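You operate a simulated robot arm through the tools that you are given. There is no shell and no other tool.

Carry out the task below with a simulated robot arm. There is one attempt and no reset: what you move stays moved.

JOB
Service is over: join the hose and bring the air to about 5 bar.
Fine: drain shut before the valve opens; orange tag back on its shelf, then main switch on.

The check looks at the end state, three seconds after you hand in, the way a careful person would. Anything else that was tipped, shoved, dropped, spilled or broken makes it a failure.

ROBOT AND FRAMES
A 7-joint arm with a two-finger parallel gripper, fixed in place. Base frame: the origin is on the floor under the middle of its stand, x ahead of it, y to its left, z up. Lengths are in m, angles in degrees, forces in N, time in s.
It reaches about 1.247 m from its shoulder. Its first joint turns from -132.0 to 132.0 degrees. Payload 3.91 kg.
The tool frame sits at the grasp point between the pads (the TCP): z along the fingers, y along the line on which they close. The tips reach 0.03 m beyond it. Largest opening 0.11 m; finger width 0.02, thickness 0.01; the body of the gripper, 0.048 by 0.112 m, starts 0.055 m behind the TCP.
Orientation is that of the tool frame in the base frame, as a unit quaternion [x, y, z, w]. With the fingers straight down and closing along the base's y, the tool's x points along the base's -x, its y along +y and its z along -z.

CONTROLS
- The arm moves only by the tool arm_command. Its argument "targets" is text: rows parted by semicolons, each of 6 numbers parted by spaces: the shift along the base's x, y, z in m, then the turn, a rotation vector about the base's x, y, z in degrees. In form: tx ty tz wx wy wz; .... A call has 1 to 20 rows; each row shifts and turns the commanded pose from where the row before left it. "grip" is the finger opening in m, from 0 to 0.11, set as the call begins (left out, the last holds). Each row takes 0.2 s and may step no farther than 0.05 m and 8.6 degrees from the row before; otherwise, or with a gripper value out of range, the whole call is refused. Where a pose cannot be reached the arm comes as near as it can. A force on the tool above 50 N (or 10 N above the force at the start of the call, whichever is more), or a blocked arm, ends the call early, and 0.2 s more pass. Each finger travels about 0.108 m/s and halts on what it meets, pressing with about 41 N; the grip force reading is that of the motor and also rises with nothing between the fingers. The clock runs only during rows and for 0.2 s after the last one: add rows that do not move to give the fingers time. The reply holds the time, the measured pose of the TCP, the force on the tool along the base axes, the opening and the grip force, in the units named above and with some noise, with the torque about the TCP (base axes, N m) and any sound that the robot's microphone picked up.
- Cameras (640 x 400 px; columns grow to the right, rows downward): "scene" is fixed at [0.2202, -0.6515, 1.165]; the picture's right is [0.84, -0.54, 0.00], its down [-0.11, -0.17, -0.98] and it looks along [0.53, 0.82, -0.21] (base axes); focal length 250 px, centre (320, 200). "wrist" rides on the gripper at [0.072, 0.017, -0.103] in the tool frame; the picture's right is [-0.23, 0.97, 0.00], its down [-0.76, -0.18, -0.62] and it looks along [-0.61, -0.14, 0.78] (tool axes); focal length 222 px, centre (320, 200). There is no depth. A picture from a camera that has moved, and an enlarged one, comes with that camera's place and axes in the base frame and with its lens.
- grab_frame(camera): a new picture of that camera. No time passes.
- close_up(camera, box): a new picture of the part [left, top, right, bottom] of that camera's present view, enlarged. No time passes.
- job_done(): hands the job in; it is judged then, once.

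Places have to be worked out from the pictures, the camera data and where the tool is seen. Open the gripper and draw the arm clear of the work before you hand the job in, unless the task says otherwise.

The tools are called by a JSON object that holds its "fn" and its "kwargs". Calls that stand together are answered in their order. arm_command: Moves the arm, as the interface text tells. Its arguments: {"type":"object","properties":{"targets":{"type":"string"},"grip":{"type":"number"}},"required":["targets"]} The other tools are called the same way: grab_frame (camera) takes a picture; close_up (camera, box) takes an enlarged picture of a part of a camera's view; job_done () hands the job in.

At the start:

```text
clock: 0.0
tool_pos: [0.5392, 0.3174, 1.4116]
orientation: [-0.001, 1.0, -0.001, 0.0]
wrist_force: [1.1, -0.1, 0.0]
ft_torque: [0.01, 0.0, -0.01]
gripper_width: 0.1099
grasp_force: 0.0
```

scene: 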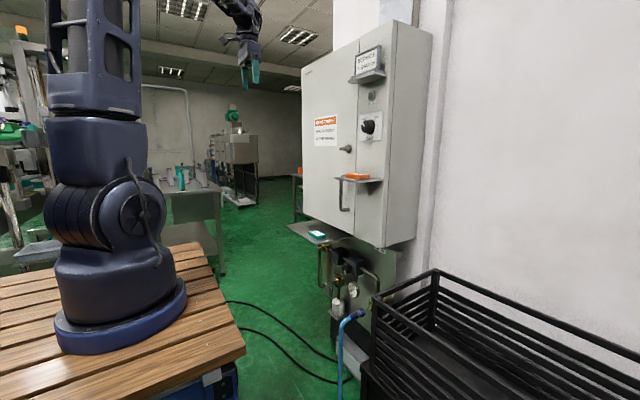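
wrist: 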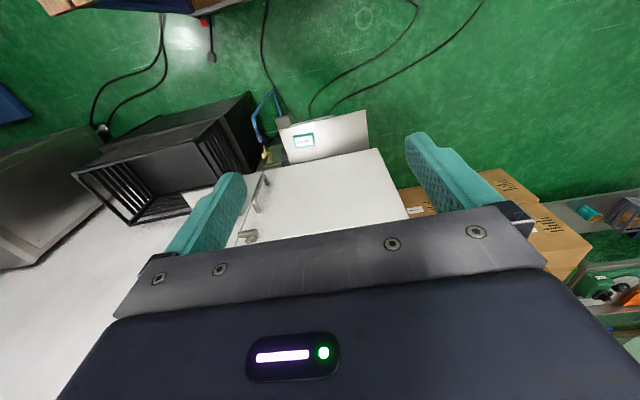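

I'll start by enlarging the parts of the scene that matter: the cabinet front and the air unit beneath it.

{"fn": "close_up", "kwargs": {"camera": "scene", "box": [290, 20, 450, 120]}}

{"fn": "close_up", "kwargs": {"camera": "scene", "box": [290, 110, 450, 210]}}

{"fn": "close_up", "kwargs": {"camera": "scene", "box": [290, 210, 450, 310]}}

{"fn": "close_up", "kwargs": {"camera": "scene", "box": [290, 300, 450, 400]}}

{"fn": "close_up", "kwargs": {"camera": "wrist", "box": [220, 80, 400, 250]}}

```text
4.00 times, centred on (370, 70) of scene
camera zoom: at [0.2202, -0.6515, 1.165], right [0.84, -0.54, 0.0], down [-0.11, -0.17, -0.98], along [0.53, 0.82, -0.21], focal length 998 px, centre (120, 720)
```

zoom: 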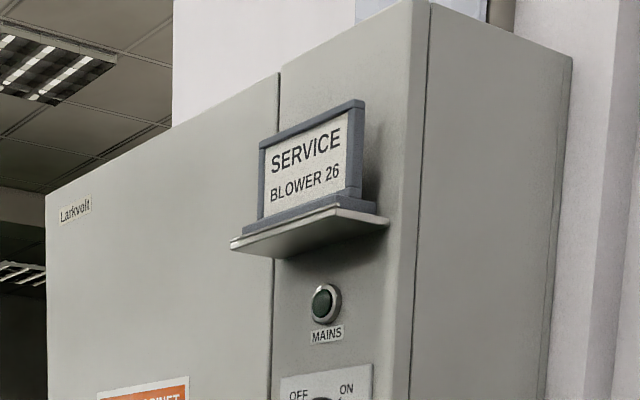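

```text
4.00 times, centred on (370, 160) of scene
camera zoom: at [0.2202, -0.6515, 1.165], right [0.84, -0.54, 0.0], down [-0.11, -0.17, -0.98], along [0.53, 0.82, -0.21], focal length 998 px, centre (120, 360)
```

zoom: 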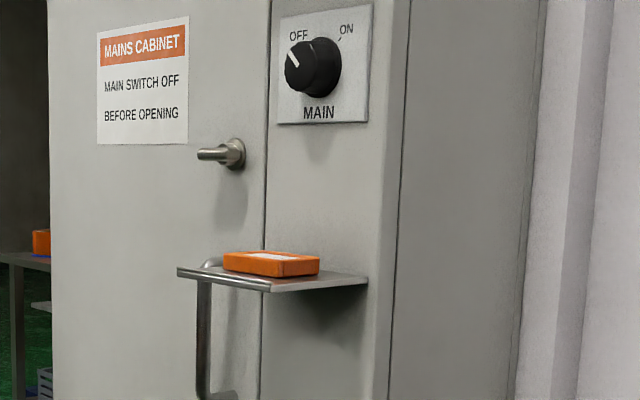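

```text
4.00 times, centred on (370, 260) of scene
camera zoom: at [0.2202, -0.6515, 1.165], right [0.84, -0.54, 0.0], down [-0.11, -0.17, -0.98], along [0.53, 0.82, -0.21], focal length 998 px, centre (120, -40)
```

zoom: 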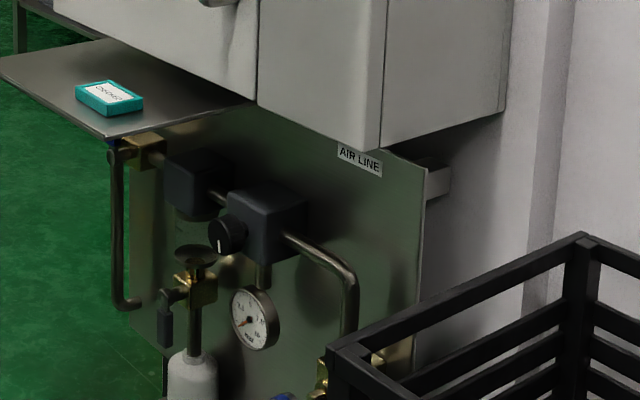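

```text
4.00 times, centred on (370, 350) of scene
camera zoom: at [0.2202, -0.6515, 1.165], right [0.84, -0.54, 0.0], down [-0.11, -0.17, -0.98], along [0.53, 0.82, -0.21], focal length 998 px, centre (120, -400)
```

zoom: 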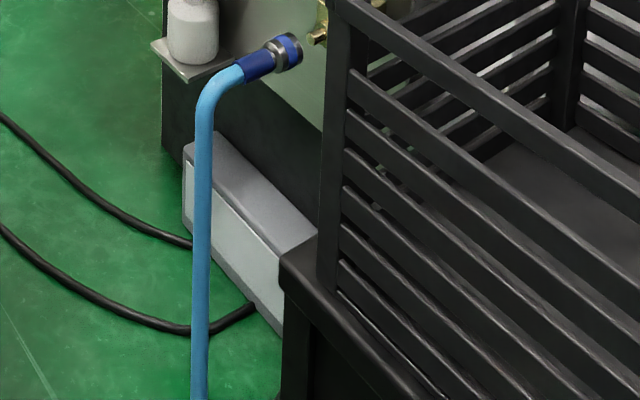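

```text
2.35 times, centred on (310, 165) of wrist
camera zoom: at [0.4642, 0.3342, 1.5142], right [0.23, 0.97, 0.0], down [0.76, -0.18, 0.62], along [0.61, -0.14, -0.78], focal length 523 px, centre (344, 282)
```

zoom: 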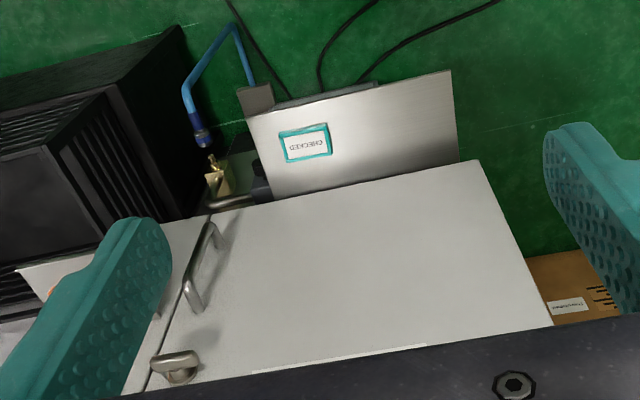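

The air unit has several parts that look alike, so I'll enlarge them further to identify each one.

{"fn": "close_up", "kwargs": {"camera": "scene", "box": [310, 235, 390, 285]}}

{"fn": "close_up", "kwargs": {"camera": "scene", "box": [320, 270, 400, 320]}}

{"fn": "close_up", "kwargs": {"camera": "scene", "box": [325, 155, 405, 205]}}

{"fn": "close_up", "kwargs": {"camera": "scene", "box": [330, 300, 394, 340]}}

{"fn": "close_up", "kwargs": {"camera": "scene", "box": [280, 150, 344, 190]}}

{"fn": "close_up", "kwargs": {"camera": "scene", "box": [335, 40, 415, 90]}}

{"fn": "close_up", "kwargs": {"camera": "scene", "box": [0, 20, 240, 250]}}

{"fn": "close_up", "kwargs": {"camera": "wrist", "box": [0, 0, 320, 260]}}

```text
8.00 times, centred on (350, 260) of scene
camera zoom: at [0.2202, -0.6515, 1.165], right [0.84, -0.54, 0.0], down [-0.11, -0.17, -0.98], along [0.53, 0.82, -0.21], focal length 1996 px, centre (80, -280)
```

zoom: 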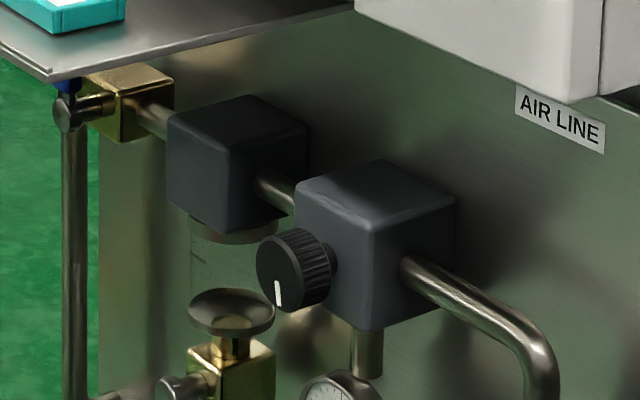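

```text
8.00 times, centred on (360, 295) of scene
camera zoom: at [0.2202, -0.6515, 1.165], right [0.84, -0.54, 0.0], down [-0.11, -0.17, -0.98], along [0.53, 0.82, -0.21], focal length 1996 px, centre (0, -560)
```

zoom: 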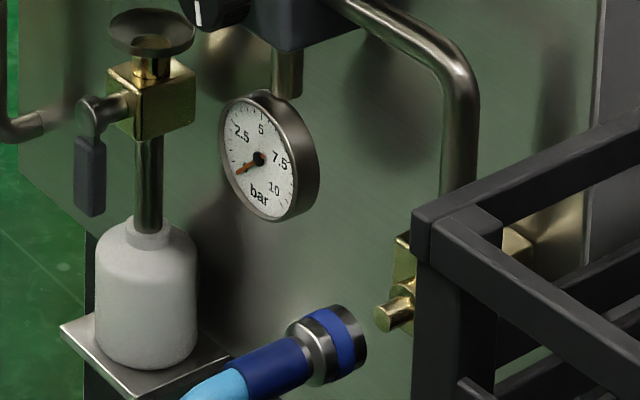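

```text
8.00 times, centred on (365, 180) of scene
camera zoom: at [0.2202, -0.6515, 1.165], right [0.84, -0.54, 0.0], down [-0.11, -0.17, -0.98], along [0.53, 0.82, -0.21], focal length 1996 px, centre (-40, 360)
```

zoom: 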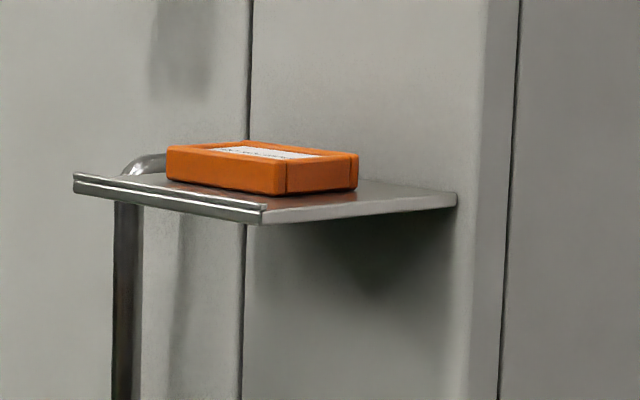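

```text
10.00 times, centred on (362, 320) of scene
camera zoom: at [0.2202, -0.6515, 1.165], right [0.84, -0.54, 0.0], down [-0.11, -0.17, -0.98], along [0.53, 0.82, -0.21], focal length 2495 px, centre (-100, -1000)
```

zoom: 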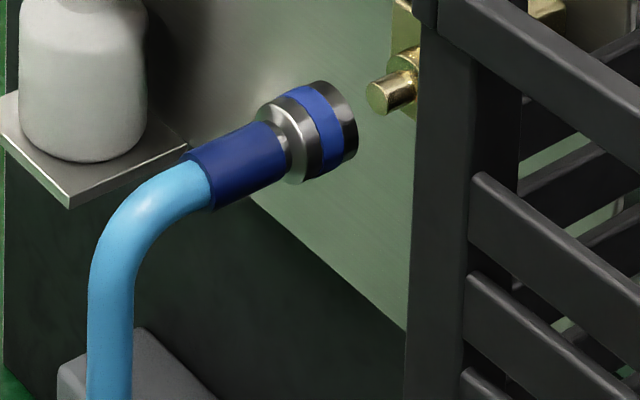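

```text
10.00 times, centred on (312, 170) of scene
camera zoom: at [0.2202, -0.6515, 1.165], right [0.84, -0.54, 0.0], down [-0.11, -0.17, -0.98], along [0.53, 0.82, -0.21], focal length 2495 px, centre (400, 500)
```

zoom: 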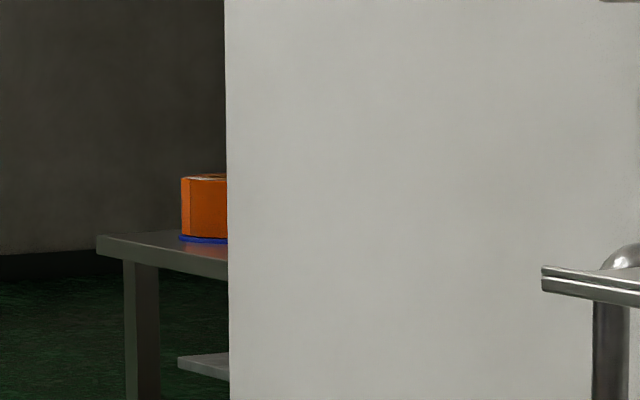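

```text
8.00 times, centred on (375, 65) of scene
camera zoom: at [0.2202, -0.6515, 1.165], right [0.84, -0.54, 0.0], down [-0.11, -0.17, -0.98], along [0.53, 0.82, -0.21], focal length 1996 px, centre (-120, 1280)
```

zoom: 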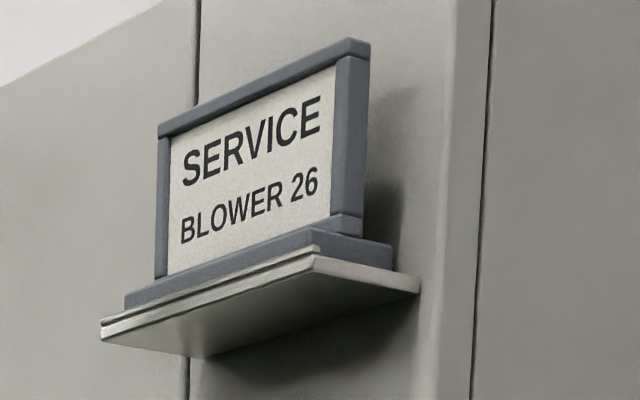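

```text
1.74 times, centred on (120, 135) of scene
camera zoom: at [0.2202, -0.6515, 1.165], right [0.84, -0.54, 0.0], down [-0.11, -0.17, -0.98], along [0.53, 0.82, -0.21], focal length 434 px, centre (668, 313)
```

zoom: 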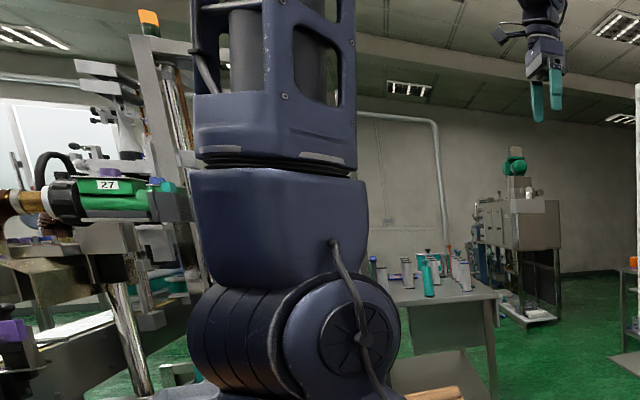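

```text
1.54 times, centred on (160, 130) of wrist
camera zoom: at [0.4642, 0.3342, 1.5142], right [0.23, 0.97, 0.0], down [0.76, -0.18, 0.62], along [0.61, -0.14, -0.78], focal length 342 px, centre (566, 308)
```

zoom: 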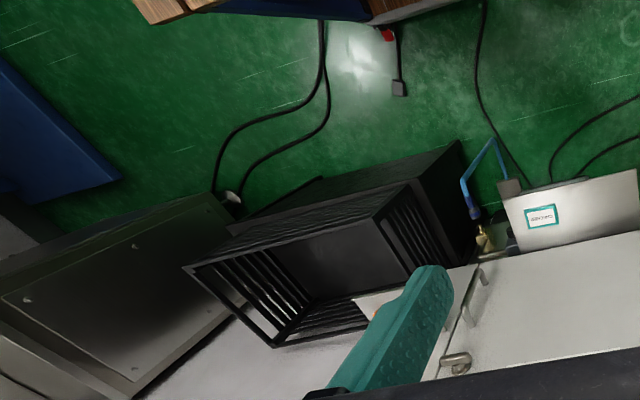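

From the two views, I place the cabinet front near x≈0.83. The air unit is below it: gauge z≈0.62, coupling at about (0.82, -0.03, 0.54) and nipple just beyond that. I'll back the arm off and tilt the fingers 45° forward so the wrist camera faces the cabinet squarely.

{"fn": "arm_command", "kwargs": {"targets": "-0.011 -0.034 -0.025 0 -5.625 0; -0.011 -0.034 -0.025 0 -5.625 0; -0.011 -0.034 -0.025 0 -5.625 0; -0.011 -0.034 -0.025 0 -5.625 0; -0.011 -0.034 -0.025 0 -5.625 0; -0.011 -0.034 -0.025 0 -5.625 0; -0.011 -0.034 -0.025 0 -5.625 0; -0.011 -0.034 -0.025 0 -5.625 0"}}

{"fn": "grab_frame", "kwargs": {"camera": "wrist"}}

{"fn": "grab_frame", "kwargs": {"camera": "scene"}}

```text
clock: 1.8
tool_pos: [0.4576, 0.0484, 1.2243]
orientation: [0.001, 0.924, -0.001, 0.382]
wrist_force: [-0.3, -0.1, -1.0]
ft_torque: [0.03, 0.02, 0.0]
gripper_width: 0.1101
grasp_force: 0.0
out of reach, approached as far as the arm can: row 8
```

```text
taken
camera wrist: at [0.3311, 0.0658, 1.2461], right [0.16, 0.97, 0.16], down [0.1, -0.18, 0.98], along [0.98, -0.14, -0.13], focal length 222 px, centre (320, 200)
```

wrist: 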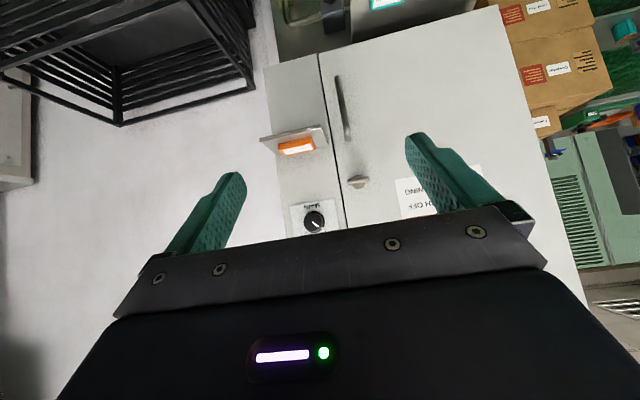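

```text
taken
```

scene: 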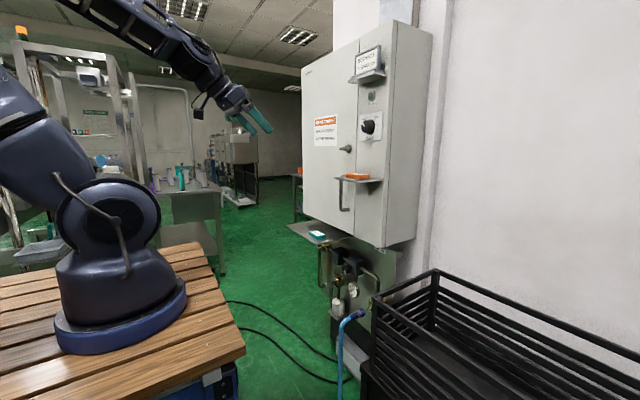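

The wrist picture comes out upside down, since its down is world up. I'll enlarge the tags and the lower unit from here.

{"fn": "close_up", "kwargs": {"camera": "wrist", "box": [250, 110, 350, 172]}}

{"fn": "close_up", "kwargs": {"camera": "wrist", "box": [260, 0, 480, 100]}}

{"fn": "close_up", "kwargs": {"camera": "wrist", "box": [250, 170, 410, 250]}}

```text
6.40 times, centred on (300, 141) of wrist
camera zoom: at [0.3311, 0.0658, 1.2461], right [0.16, 0.97, 0.16], down [0.1, -0.18, 0.98], along [0.98, -0.14, -0.13], focal length 1422 px, centre (448, 578)
```

zoom: 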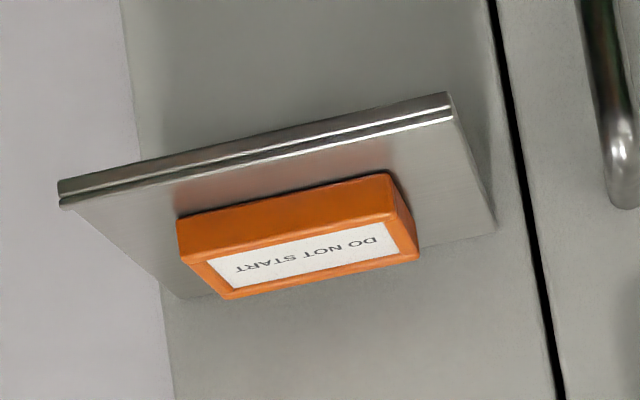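

```text
2.91 times, centred on (370, 50) of wrist
camera zoom: at [0.3311, 0.0658, 1.2461], right [0.16, 0.97, 0.16], down [0.1, -0.18, 0.98], along [0.98, -0.14, -0.13], focal length 646 px, centre (174, 636)
```

zoom: 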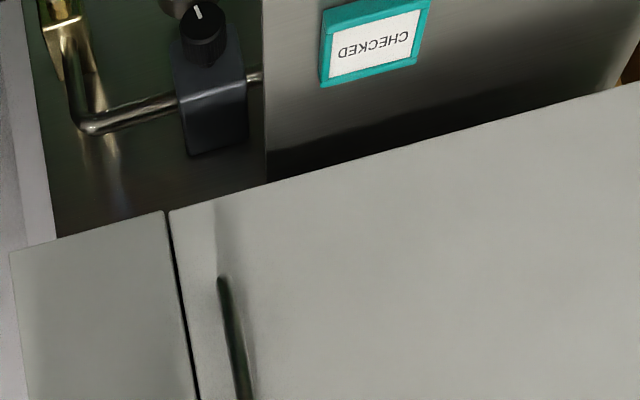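

```text
4.00 times, centred on (330, 210) of wrist
camera zoom: at [0.3311, 0.0658, 1.2461], right [0.16, 0.97, 0.16], down [0.1, -0.18, 0.98], along [0.98, -0.14, -0.13], focal length 888 px, centre (280, 160)
```

zoom: 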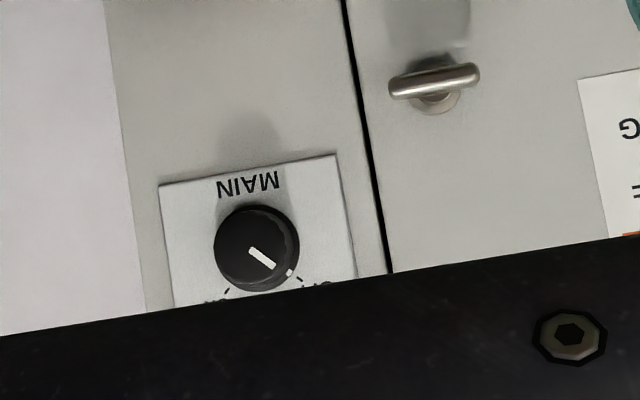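

The orange tag reads "DO NOT START" and sits on the small shelf under the switch, while the teal "CHECKED" tag is on the lower plate. Before deciding where the tag belongs, I'll lower the camera to view the air unit and the lower plate straight on.

{"fn": "arm_command", "kwargs": {"targets": "0.01 0.01 -0.045 0 0 0; 0.01 0.01 -0.045 0 0 0; 0.01 0.01 -0.045 0 0 0; 0.01 0.01 -0.045 0 0 0; 0.01 0.01 -0.045 0 0 0; 0.01 0 -0.045 0 0 0; 0 0 -0.045 0 0 0; 0 0 -0.045 0 0 0"}}

{"fn": "grab_frame", "kwargs": {"camera": "wrist"}}

{"fn": "grab_frame", "kwargs": {"camera": "scene"}}

```text
clock: 3.8
tool_pos: [0.5752, 0.1798, 0.9246]
orientation: [-0.026, 0.924, 0.011, 0.382]
wrist_force: [0.8, -0.7, -0.6]
ft_torque: [0.02, 0.01, 0.03]
gripper_width: 0.11
grasp_force: 0.0
out of reach, approached as far as the arm can: row 1, 2, 3, 4, 5, 6, 7, 8
stopped in row 8: the arm was blocked; the commanded pose is now the measured one
```

```text
taken
camera wrist: at [0.4487, 0.1918, 0.9471], right [0.11, 0.98, 0.16], down [0.11, -0.17, 0.98], along [0.99, -0.09, -0.13], focal length 222 px, centre (320, 200)
```

wrist: 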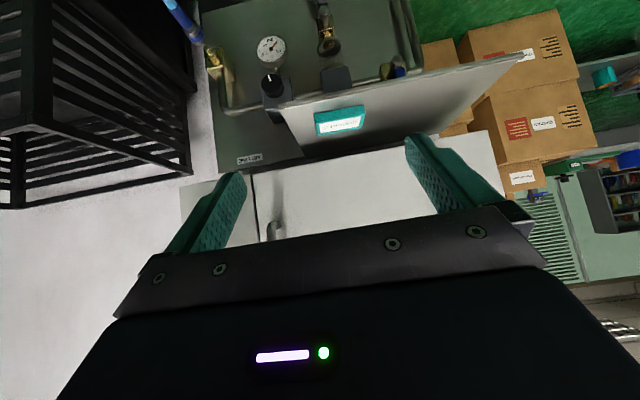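

```text
taken
```

scene: 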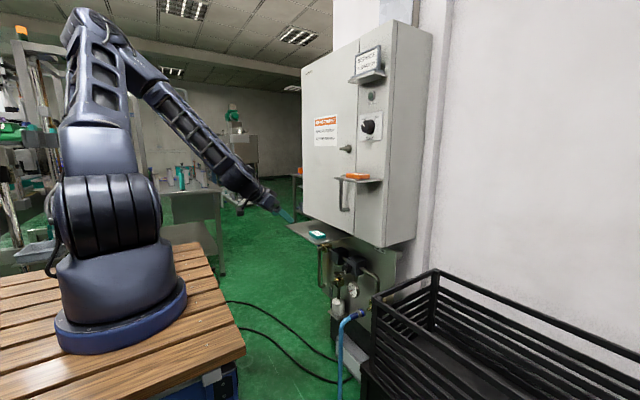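

The arm reached a limit close to its base, but nothing was touched (forces are near zero). I'll enlarge this view of the air unit.

{"fn": "close_up", "kwargs": {"camera": "wrist", "box": [150, 0, 310, 100]}}

{"fn": "close_up", "kwargs": {"camera": "wrist", "box": [290, 0, 450, 100]}}

{"fn": "close_up", "kwargs": {"camera": "wrist", "box": [260, 60, 540, 210]}}

{"fn": "close_up", "kwargs": {"camera": "scene", "box": [240, 180, 400, 280]}}

```text
4.00 times, centred on (230, 50) of wrist
camera zoom: at [0.4487, 0.1918, 0.9471], right [0.11, 0.98, 0.16], down [0.11, -0.17, 0.98], along [0.99, -0.09, -0.13], focal length 888 px, centre (680, 800)
```

zoom: 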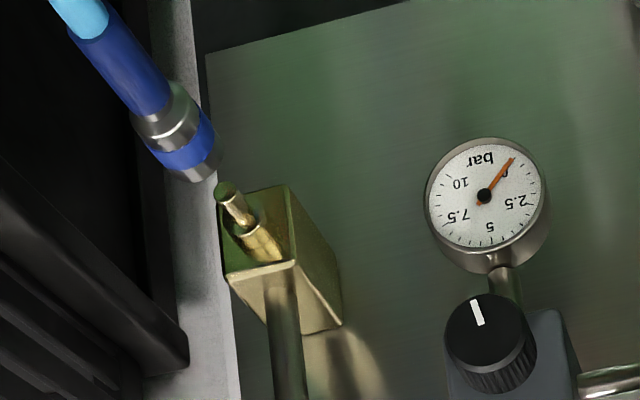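

```text
4.00 times, centred on (370, 50) of wrist
camera zoom: at [0.4487, 0.1918, 0.9471], right [0.11, 0.98, 0.16], down [0.11, -0.17, 0.98], along [0.99, -0.09, -0.13], focal length 888 px, centre (120, 800)
```

zoom: 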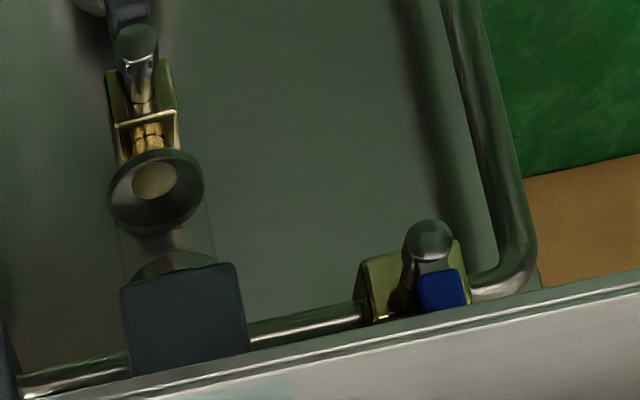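

```text
2.29 times, centred on (400, 135) of wrist
camera zoom: at [0.4487, 0.1918, 0.9471], right [0.11, 0.98, 0.16], down [0.11, -0.17, 0.98], along [0.99, -0.09, -0.13], focal length 508 px, centre (137, 349)
```

zoom: 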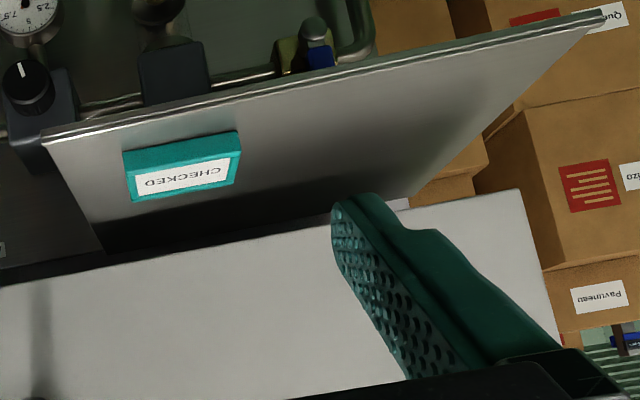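

```text
4.00 times, centred on (320, 230) of scene
camera zoom: at [0.2202, -0.6515, 1.165], right [0.84, -0.54, 0.0], down [-0.11, -0.17, -0.98], along [0.53, 0.82, -0.21], focal length 998 px, centre (320, 80)
```

zoom: 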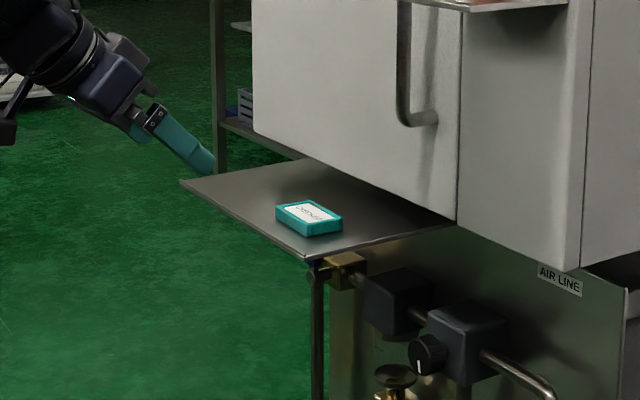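

The view clears up several things. The main valve has a small blue lever tucked under the plate, the drain lever hangs down beside the funnel, and the gauge reads 0. Next I'll raise the camera to look down on the upper and middle shelves and see where the orange tag belongs.

{"fn": "arm_command", "kwargs": {"targets": "0 -0.0164 0.041 0 3.2 0; 0 -0.0164 0.041 0 3.2 0; 0 -0.0164 0.041 0 3.2 0; 0 -0.0164 0.041 0 3.2 0; 0 -0.0164 0.041 0 3.2 0; 0 -0.0164 0.041 0 3.2 0; 0 -0.0164 0.041 0 3.2 0; 0 -0.0164 0.041 0 3.2 0; 0 -0.0164 0.041 0 3.2 0; 0 -0.0164 0.041 0 3.2 0; 0 -0.0164 0.041 0 3.2 0; 0 -0.0164 0.041 0 3.2 0; 0 -0.0164 0.041 0 3.2 0; 0 -0.0164 0.041 0 3.2 0"}}

{"fn": "grab_frame", "kwargs": {"camera": "wrist"}}

{"fn": "grab_frame", "kwargs": {"camera": "scene"}}

```text
clock: 6.8
tool_pos: [0.5751, -0.0495, 1.5013]
orientation: [-0.018, 1.0, 0.019, 0.001]
wrist_force: [0.2, 0.7, 0.0]
ft_torque: [-0.01, -0.01, -0.02]
gripper_width: 0.1099
grasp_force: 0.1
```

```text
taken
camera wrist: at [0.5005, -0.0391, 1.605], right [0.19, 0.98, 0.04], down [0.77, -0.17, 0.62], along [0.61, -0.09, -0.79], focal length 222 px, centre (320, 200)
```

wrist: 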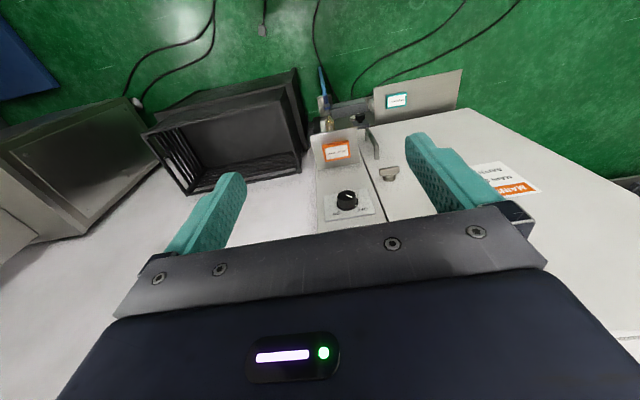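

```text
taken
```

scene: 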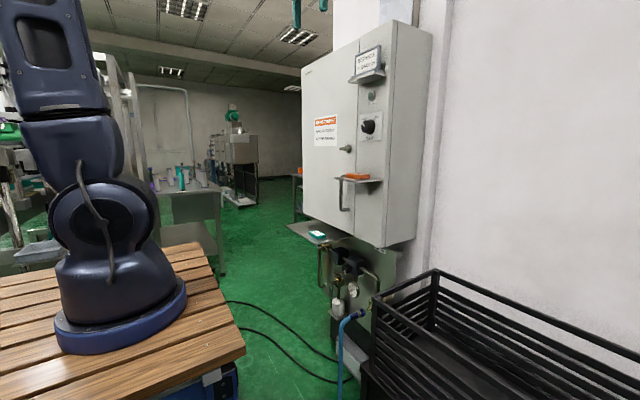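

{"fn": "close_up", "kwargs": {"camera": "wrist", "box": [270, 80, 430, 230]}}

{"fn": "close_up", "kwargs": {"camera": "wrist", "box": [300, 120, 380, 220]}}

{"fn": "close_up", "kwargs": {"camera": "wrist", "box": [350, 60, 480, 140]}}

```text
2.67 times, centred on (350, 155) of wrist
camera zoom: at [0.5005, -0.0391, 1.605], right [0.19, 0.98, 0.04], down [0.77, -0.17, 0.62], along [0.61, -0.09, -0.79], focal length 592 px, centre (240, 320)
```

zoom: 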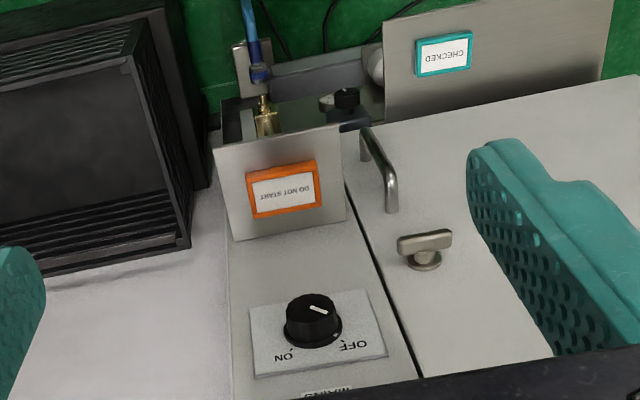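

```text
4.00 times, centred on (340, 170) of wrist
camera zoom: at [0.5005, -0.0391, 1.605], right [0.19, 0.98, 0.04], down [0.77, -0.17, 0.62], along [0.61, -0.09, -0.79], focal length 888 px, centre (240, 320)
```

zoom: 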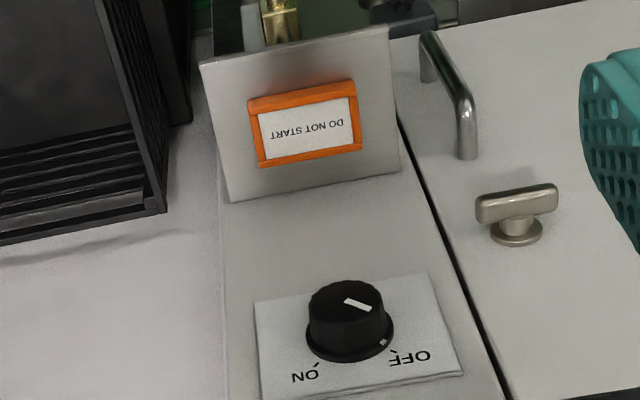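

```text
4.92 times, centred on (415, 100) of wrist
camera zoom: at [0.5005, -0.0391, 1.605], right [0.19, 0.98, 0.04], down [0.77, -0.17, 0.62], along [0.61, -0.09, -0.79], focal length 1094 px, centre (-148, 692)
```

zoom: 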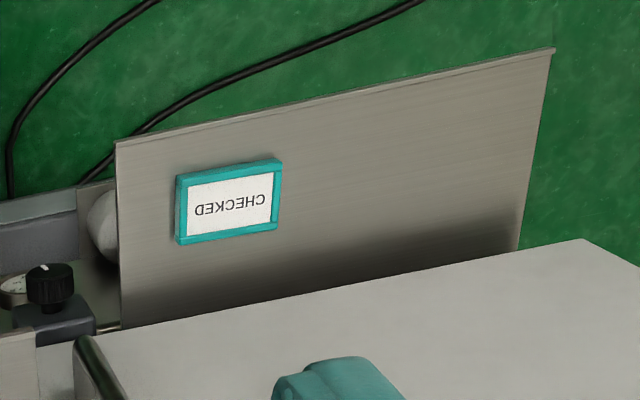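

I now have usable estimates. The lower plate spans x 0.705–0.84 and y 0.14–0.43, with CHECKED at its right end. The middle shelf is at z≈1.055, the switch knob front at about (0.80, -0.025, 1.22), and the orange tag at about (0.757, -0.028). I'll go down in front of the air unit and look under the plate.

{"fn": "arm_command", "kwargs": {"targets": "0.0025 0.0083 -0.0445 -2.2 -2.5 -2.06; 0.0025 0.0083 -0.0445 0 -2.5 0; 0.0025 0.0083 -0.0445 0 -2.5 0; 0.0025 0.0083 -0.0445 0 -2.5 0; 0.0025 0.0083 -0.0445 0 -2.5 0; 0.0025 0.0083 -0.0445 0 -2.5 0; 0.0025 0.0083 -0.0445 0 -2.5 0; 0.0025 0.0083 -0.0445 0 -2.5 0; 0.0025 0.0083 -0.0445 0 -2.5 0; 0.0025 0.0083 -0.0445 0 -2.5 0; 0.0025 0.0083 -0.0445 0 -2.5 0; 0.0025 0.0083 -0.0445 0 -2.5 0; 0.0025 0.0083 -0.0445 0 -2.5 0; 0.0025 0.0083 -0.0445 0 -2.5 0; 0.0025 0.0083 -0.0445 0 -2.5 0; 0.0025 0.0083 -0.0445 0 -2.5 0; 0.0025 0.0083 -0.0445 0 -2.5 0; 0.0025 0.0083 -0.0445 0 -2.5 0"}}

{"fn": "grab_frame", "kwargs": {"camera": "wrist"}}

{"fn": "grab_frame", "kwargs": {"camera": "scene"}}

```text
clock: 10.6
tool_pos: [0.6221, 0.1045, 0.699]
orientation: [0.0, 0.923, -0.001, 0.385]
wrist_force: [0.8, 0.5, 0.4]
ft_torque: [0.0, 0.02, 0.04]
gripper_width: 0.1099
grasp_force: 0.0
out of reach, approached as far as the arm can: row 14
```

```text
taken
camera wrist: at [0.4962, 0.1216, 0.7203], right [0.16, 0.97, 0.16], down [0.09, -0.18, 0.98], along [0.98, -0.14, -0.12], focal length 222 px, centre (320, 200)
```

wrist: 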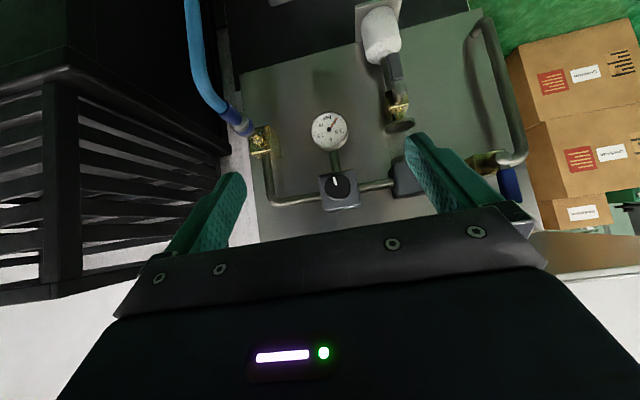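

```text
taken
```

scene: 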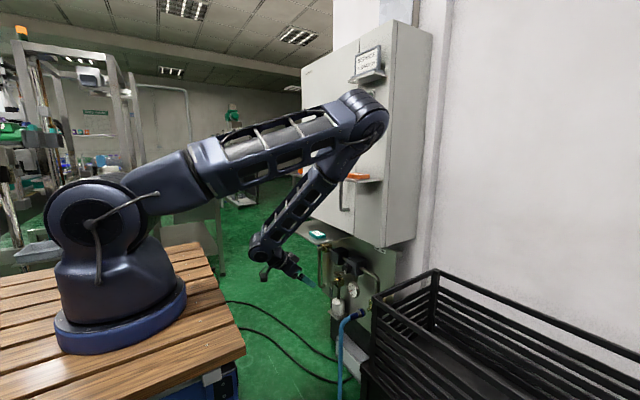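

The view is good, but the elbow appears close to the cabinet in the scene picture. I'll check that clearance and enlarge the wrist view of the unit.

{"fn": "close_up", "kwargs": {"camera": "scene", "box": [230, 60, 430, 200]}}

{"fn": "close_up", "kwargs": {"camera": "wrist", "box": [180, 70, 300, 220]}}

{"fn": "close_up", "kwargs": {"camera": "wrist", "box": [290, 90, 410, 220]}}

{"fn": "close_up", "kwargs": {"camera": "wrist", "box": [350, 0, 450, 140]}}

{"fn": "close_up", "kwargs": {"camera": "wrist", "box": [430, 100, 560, 240]}}

```text
2.86 times, centred on (330, 130) of scene
camera zoom: at [0.2202, -0.6515, 1.165], right [0.84, -0.54, 0.0], down [-0.11, -0.17, -0.98], along [0.53, 0.82, -0.21], focal length 713 px, centre (291, 400)
```

zoom: 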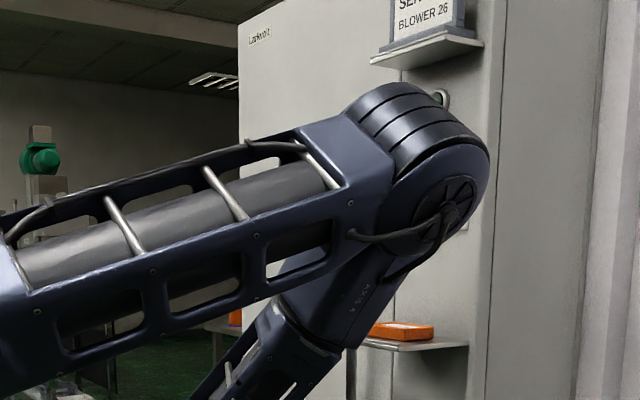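

```text
2.67 times, centred on (240, 145) of wrist
camera zoom: at [0.4962, 0.1216, 0.7203], right [0.16, 0.97, 0.16], down [0.09, -0.18, 0.98], along [0.98, -0.14, -0.12], focal length 592 px, centre (533, 347)
```

zoom: 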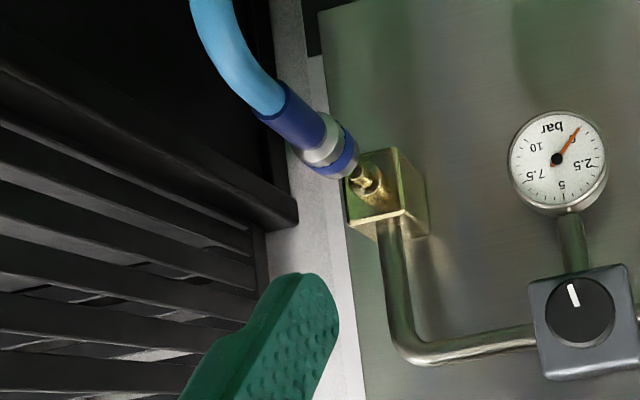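

```text
3.08 times, centred on (350, 155) of wrist
camera zoom: at [0.4962, 0.1216, 0.7203], right [0.16, 0.97, 0.16], down [0.09, -0.18, 0.98], along [0.98, -0.14, -0.12], focal length 684 px, centre (228, 338)
```

zoom: 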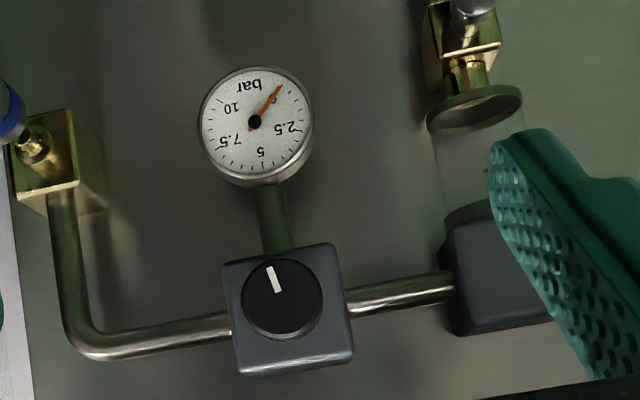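

```text
2.86 times, centred on (400, 70) of wrist
camera zoom: at [0.4962, 0.1216, 0.7203], right [0.16, 0.97, 0.16], down [0.09, -0.18, 0.98], along [0.98, -0.14, -0.12], focal length 635 px, centre (91, 571)
```

zoom: 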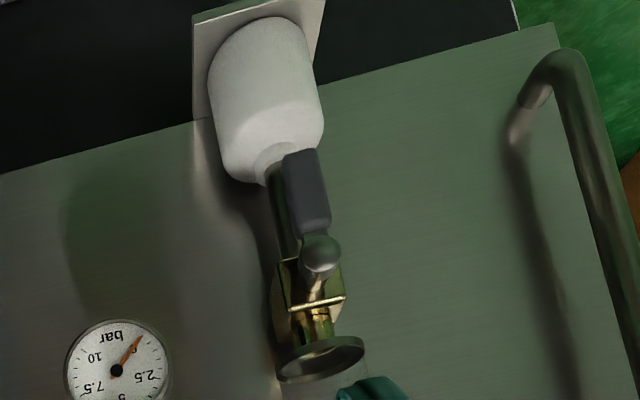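

```text
2.86 times, centred on (495, 170) of wrist
camera zoom: at [0.4962, 0.1216, 0.7203], right [0.16, 0.97, 0.16], down [0.09, -0.18, 0.98], along [0.98, -0.14, -0.12], focal length 635 px, centre (-180, 286)
```

zoom: 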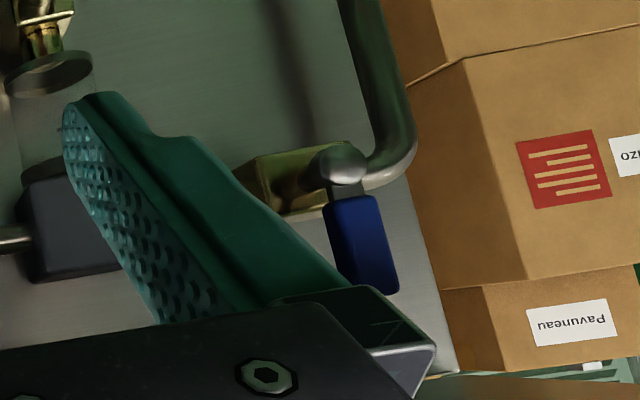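

Triangulating again with this view gives:
- Coupling collar at about (0.775, -0.026, 0.541), with its axis along x.
- Nipple tip at about (0.848, -0.026, 0.545), in line with the coupling.
- Regulator knob front at (0.832, 0.103, 0.665).
- Drain pivot at (0.858, 0.231, 0.523), handle down, which means open.
- Valve pivot at (0.858, 0.351, 0.66), blue handle up, which means shut.
- Bin at y<-0.16, well clear.

I'll go to a stand-off behind and above the collar.

{"fn": "arm_command", "kwargs": {"targets": "0.0215 -0.0325 -0.0155 0 1.25 0; 0.0215 -0.0325 -0.0155 0 1.25 0; 0.0215 -0.0325 -0.0155 0 1.25 0; 0.0215 -0.0325 -0.0155 0 1.25 0; 0 0 0 0 0 0", "grip": 0.075}}

{"fn": "grab_frame", "kwargs": {"camera": "wrist"}}

{"fn": "grab_frame", "kwargs": {"camera": "scene"}}

```text
clock: 11.8
tool_pos: [0.7104, -0.027, 0.6369]
orientation: [0.0, 0.939, -0.001, 0.343]
wrist_force: [0.0, 0.4, -0.2]
ft_torque: [-0.03, 0.0, -0.01]
gripper_width: 0.0752
grasp_force: 0.1
```

```text
taken
camera wrist: at [0.5874, -0.0104, 0.6702], right [0.17, 0.97, 0.14], down [0.18, -0.18, 0.97], along [0.97, -0.14, -0.21], focal length 222 px, centre (320, 200)
```

wrist: 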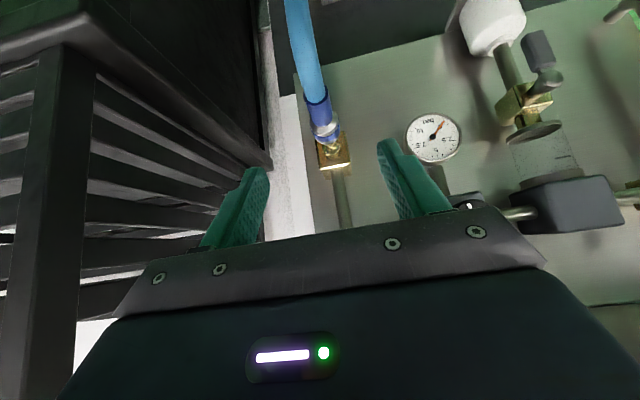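

```text
taken
```

scene: 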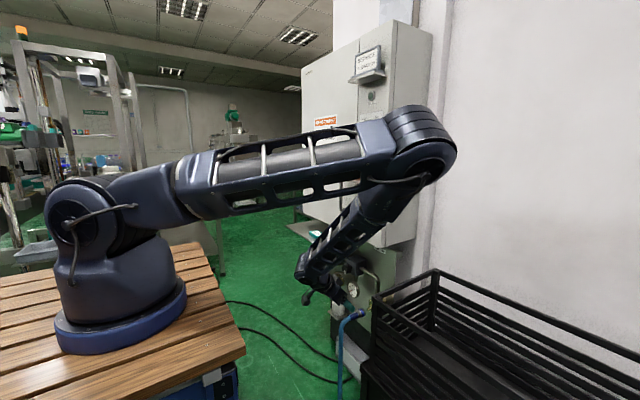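

The elbow has swung out toward the open side, away from the cabinet. I'll enlarge the coupling to refine its line.

{"fn": "close_up", "kwargs": {"camera": "wrist", "box": [280, 70, 380, 180]}}

{"fn": "close_up", "kwargs": {"camera": "scene", "box": [320, 280, 400, 340]}}

{"fn": "close_up", "kwargs": {"camera": "wrist", "box": [380, 0, 640, 240]}}

```text
3.64 times, centred on (330, 125) of wrist
camera zoom: at [0.5874, -0.0104, 0.6702], right [0.17, 0.97, 0.14], down [0.18, -0.18, 0.97], along [0.97, -0.14, -0.21], focal length 808 px, centre (284, 473)
```

zoom: 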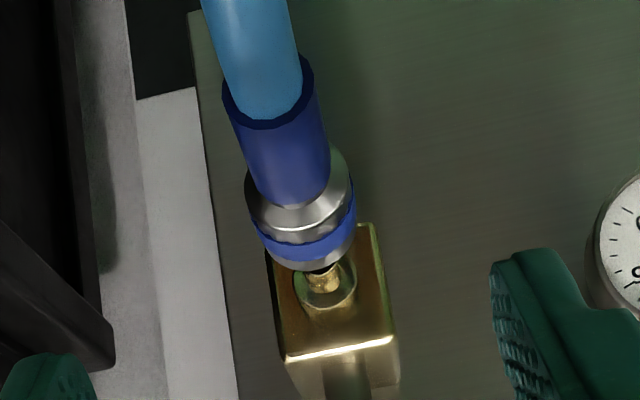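

```text
6.67 times, centred on (360, 310) of scene
camera zoom: at [0.2202, -0.6515, 1.165], right [0.84, -0.54, 0.0], down [-0.11, -0.17, -0.98], along [0.53, 0.82, -0.21], focal length 1663 px, centre (53, -533)
```

zoom: 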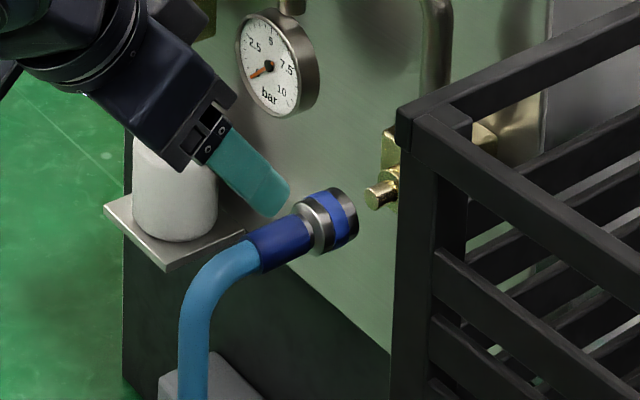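

```text
1.67 times, centred on (510, 120) of wrist
camera zoom: at [0.5874, -0.0104, 0.6702], right [0.17, 0.97, 0.14], down [0.18, -0.18, 0.97], along [0.97, -0.14, -0.21], focal length 370 px, centre (3, 333)
```

zoom: 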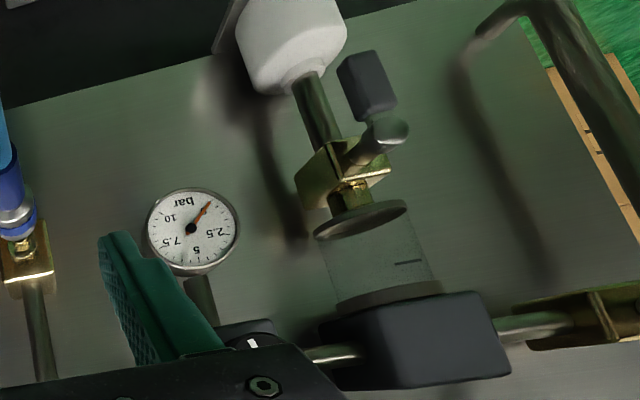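

The coupling ring, collar and nipple line up to within 1–2 mm, with the axis at y≈-0.025, z≈0.543. I'll slide in along the finger direction to straddle the back of the coupling near x≈0.787, still open.

{"fn": "arm_command", "kwargs": {"targets": "0.0192 0.0004 -0.0235 0 0 0; 0.0192 0.0004 -0.0235 0 0 0; 0.0191 0.0004 -0.0235 0 0 0; 0.0191 0.0003 -0.0234 0 0 0; 0 0 0 0 0 0"}}

{"fn": "close_up", "kwargs": {"camera": "wrist", "box": [200, 60, 460, 240]}}

{"fn": "close_up", "kwargs": {"camera": "scene", "box": [320, 280, 400, 340]}}

```text
clock: 13.0
tool_pos: [0.7846, -0.0271, 0.5416]
orientation: [-0.001, 0.939, -0.001, 0.343]
wrist_force: [-0.4, -0.4, -0.9]
ft_torque: [0.01, -0.03, 0.03]
gripper_width: 0.0748
grasp_force: 0.0
```

```text
2.22 times, centred on (330, 150) of wrist
camera zoom: at [0.6616, -0.0102, 0.575], right [0.17, 0.97, 0.14], down [0.18, -0.18, 0.97], along [0.97, -0.14, -0.21], focal length 494 px, centre (298, 311)
```

zoom: 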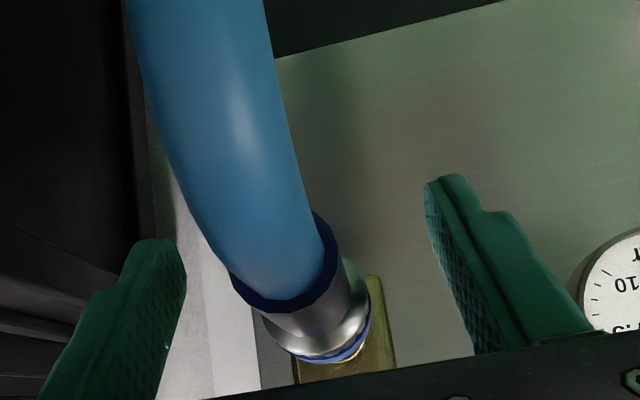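

```text
6.67 times, centred on (360, 310) of scene
camera zoom: at [0.2202, -0.6515, 1.165], right [0.84, -0.54, 0.0], down [-0.11, -0.17, -0.98], along [0.53, 0.82, -0.21], focal length 1663 px, centre (53, -533)
```

zoom: 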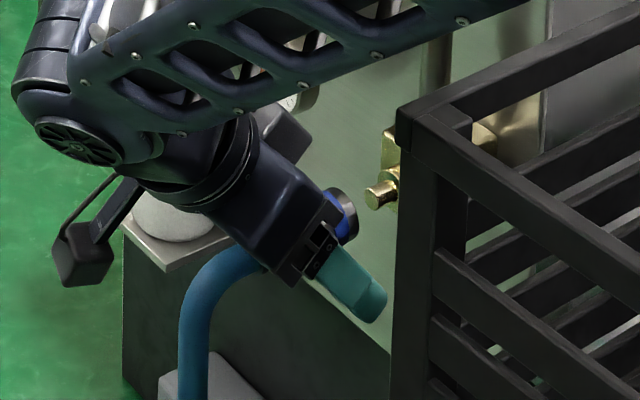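

The fingers straddle the coupling and it sits midway between them. I'll close on it now.

{"fn": "arm_command", "kwargs": {"targets": "0 0 0 0 0 0; 0 0 0 0 0 0; 0 0 0 0 0 0; 0 0 0 0 0 0", "grip": 0.0}}

{"fn": "close_up", "kwargs": {"camera": "wrist", "box": [200, 60, 460, 240]}}

{"fn": "close_up", "kwargs": {"camera": "scene", "box": [320, 280, 400, 340]}}

```text
clock: 14.0
tool_pos: [0.786, -0.0251, 0.5439]
orientation: [-0.002, 0.939, 0.001, 0.343]
wrist_force: [8.3, 37.5, -5.7]
ft_torque: [0.05, -0.21, 0.26]
gripper_width: 0.0307
grasp_force: 44.9
```

```text
2.22 times, centred on (330, 150) of wrist
camera zoom: at [0.6612, -0.0084, 0.5754], right [0.17, 0.97, 0.15], down [0.18, -0.18, 0.97], along [0.97, -0.14, -0.21], focal length 494 px, centre (298, 311)
```

zoom: 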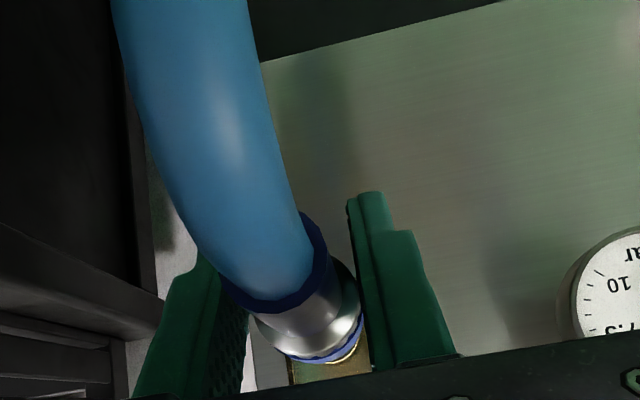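

```text
6.67 times, centred on (360, 310) of scene
camera zoom: at [0.2202, -0.6515, 1.165], right [0.84, -0.54, 0.0], down [-0.11, -0.17, -0.98], along [0.53, 0.82, -0.21], focal length 1663 px, centre (53, -533)
```

zoom: 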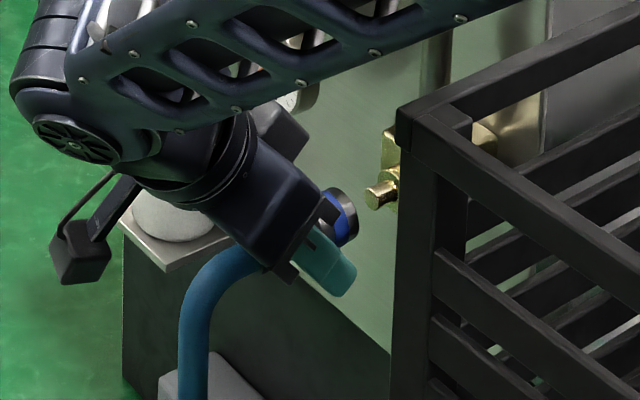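

The grip holds at 0.031 m, but there is 37 N sideways. The coupling's true centre is slightly to +y of my fingers, so I'll shift that way to take the load off before pushing.

{"fn": "arm_command", "kwargs": {"targets": "0 0.002 0 0 0 0; 0 0 0 0 0 0"}}

```text
clock: 14.6
tool_pos: [0.7858, -0.0249, 0.5426]
orientation: [-0.002, 0.939, -0.002, 0.343]
wrist_force: [-5.2, 26.9, 11.2]
ft_torque: [-0.1, 1.06, 0.32]
gripper_width: 0.0309
grasp_force: 44.5
```

{"fn": "arm_command", "kwargs": {"targets": "0 0.003 0 0 0 0; 0 0.002 0 0 0 0; 0 0 0 0 0 0"}}

```text
clock: 15.5
tool_pos: [0.7865, -0.0253, 0.5425]
orientation: [0.003, 0.939, -0.005, 0.343]
wrist_force: [-1.7, -4.7, 5.3]
ft_torque: [-0.04, 0.02, 0.05]
gripper_width: 0.0308
grasp_force: 45.0
stopped in row 3: the force on the tool passed its limit at 52 N (the readings are from after the stop); the commanded pose is now the measured one
```

The load is off now. I'll push along +x toward the nipple in small steps and watch the force.

{"fn": "arm_command", "kwargs": {"targets": "0.004 0 0 0 0 0; 0.004 0 0 0 0 0; 0.004 0 0 0 0 0"}}

{"fn": "close_up", "kwargs": {"camera": "scene", "box": [320, 280, 400, 340]}}

```text
clock: 16.3
tool_pos: [0.7993, -0.0264, 0.5422]
orientation: [0.002, 0.939, -0.004, 0.345]
wrist_force: [-4.9, -4.1, 17.0]
ft_torque: [-0.07, -0.19, 0.1]
gripper_width: 0.031
grasp_force: 45.2
```

```text
6.67 times, centred on (360, 310) of scene
camera zoom: at [0.2202, -0.6515, 1.165], right [0.84, -0.54, 0.0], down [-0.11, -0.17, -0.98], along [0.53, 0.82, -0.21], focal length 1663 px, centre (53, -533)
```

zoom: 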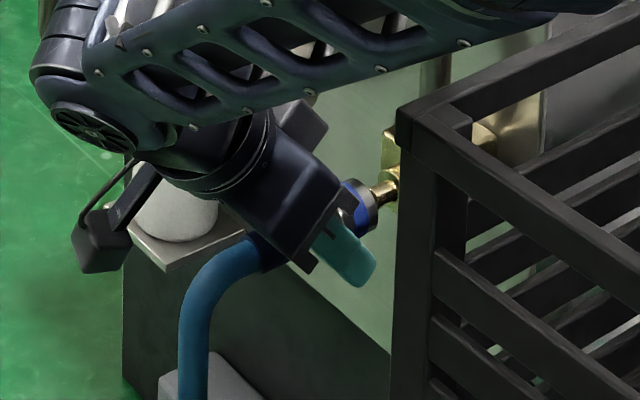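

{"fn": "close_up", "kwargs": {"camera": "wrist", "box": [250, 120, 400, 220]}}

{"fn": "close_up", "kwargs": {"camera": "scene", "box": [350, 290, 382, 314]}}

```text
4.00 times, centred on (325, 170) of wrist
camera zoom: at [0.6762, -0.0066, 0.5747], right [0.18, 0.97, 0.14], down [0.18, -0.17, 0.97], along [0.97, -0.15, -0.2], focal length 888 px, centre (300, 320)
```

zoom: 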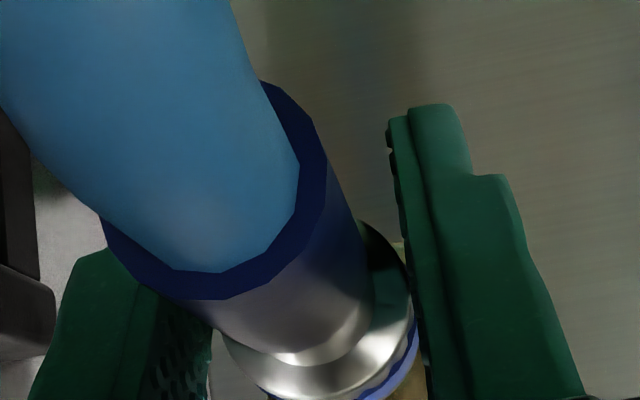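

```text
16.00 times, centred on (366, 302) of scene
camera zoom: at [0.2202, -0.6515, 1.165], right [0.84, -0.54, 0.0], down [-0.11, -0.17, -0.98], along [0.53, 0.82, -0.21], focal length 3992 px, centre (-416, -1432)
```

zoom: 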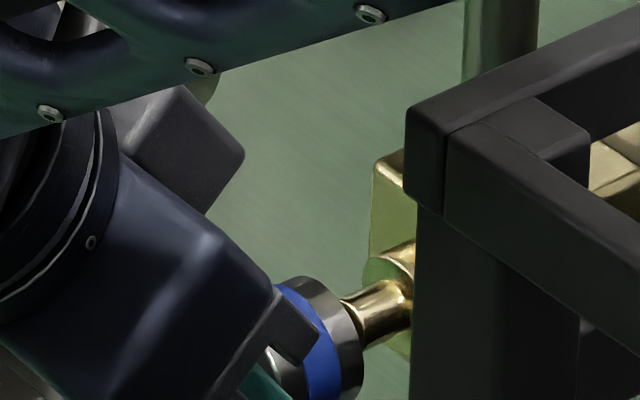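

The nipple is just entering the coupling, with the coupling perhaps 1–2 mm low, which fits the upward force. I'll continue in with a slight lift.

{"fn": "arm_command", "kwargs": {"targets": "0.003 0 0.001 0 0 0; 0.003 0 0.0005 0 0 0; 0.003 0 0 0 0 0"}}

{"fn": "close_up", "kwargs": {"camera": "scene", "box": [350, 290, 382, 314]}}

```text
clock: 17.1
tool_pos: [0.8069, -0.0246, 0.5425]
orientation: [0.003, 0.94, -0.006, 0.342]
wrist_force: [-5.6, -0.7, -9.0]
ft_torque: [-0.03, 1.34, 0.04]
gripper_width: 0.031
grasp_force: 44.7
```

```text
16.00 times, centred on (366, 302) of scene
camera zoom: at [0.2202, -0.6515, 1.165], right [0.84, -0.54, 0.0], down [-0.11, -0.17, -0.98], along [0.53, 0.82, -0.21], focal length 3992 px, centre (-416, -1432)
```

zoom: 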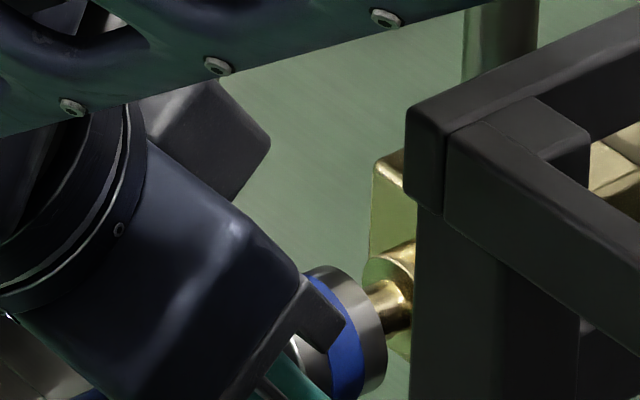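

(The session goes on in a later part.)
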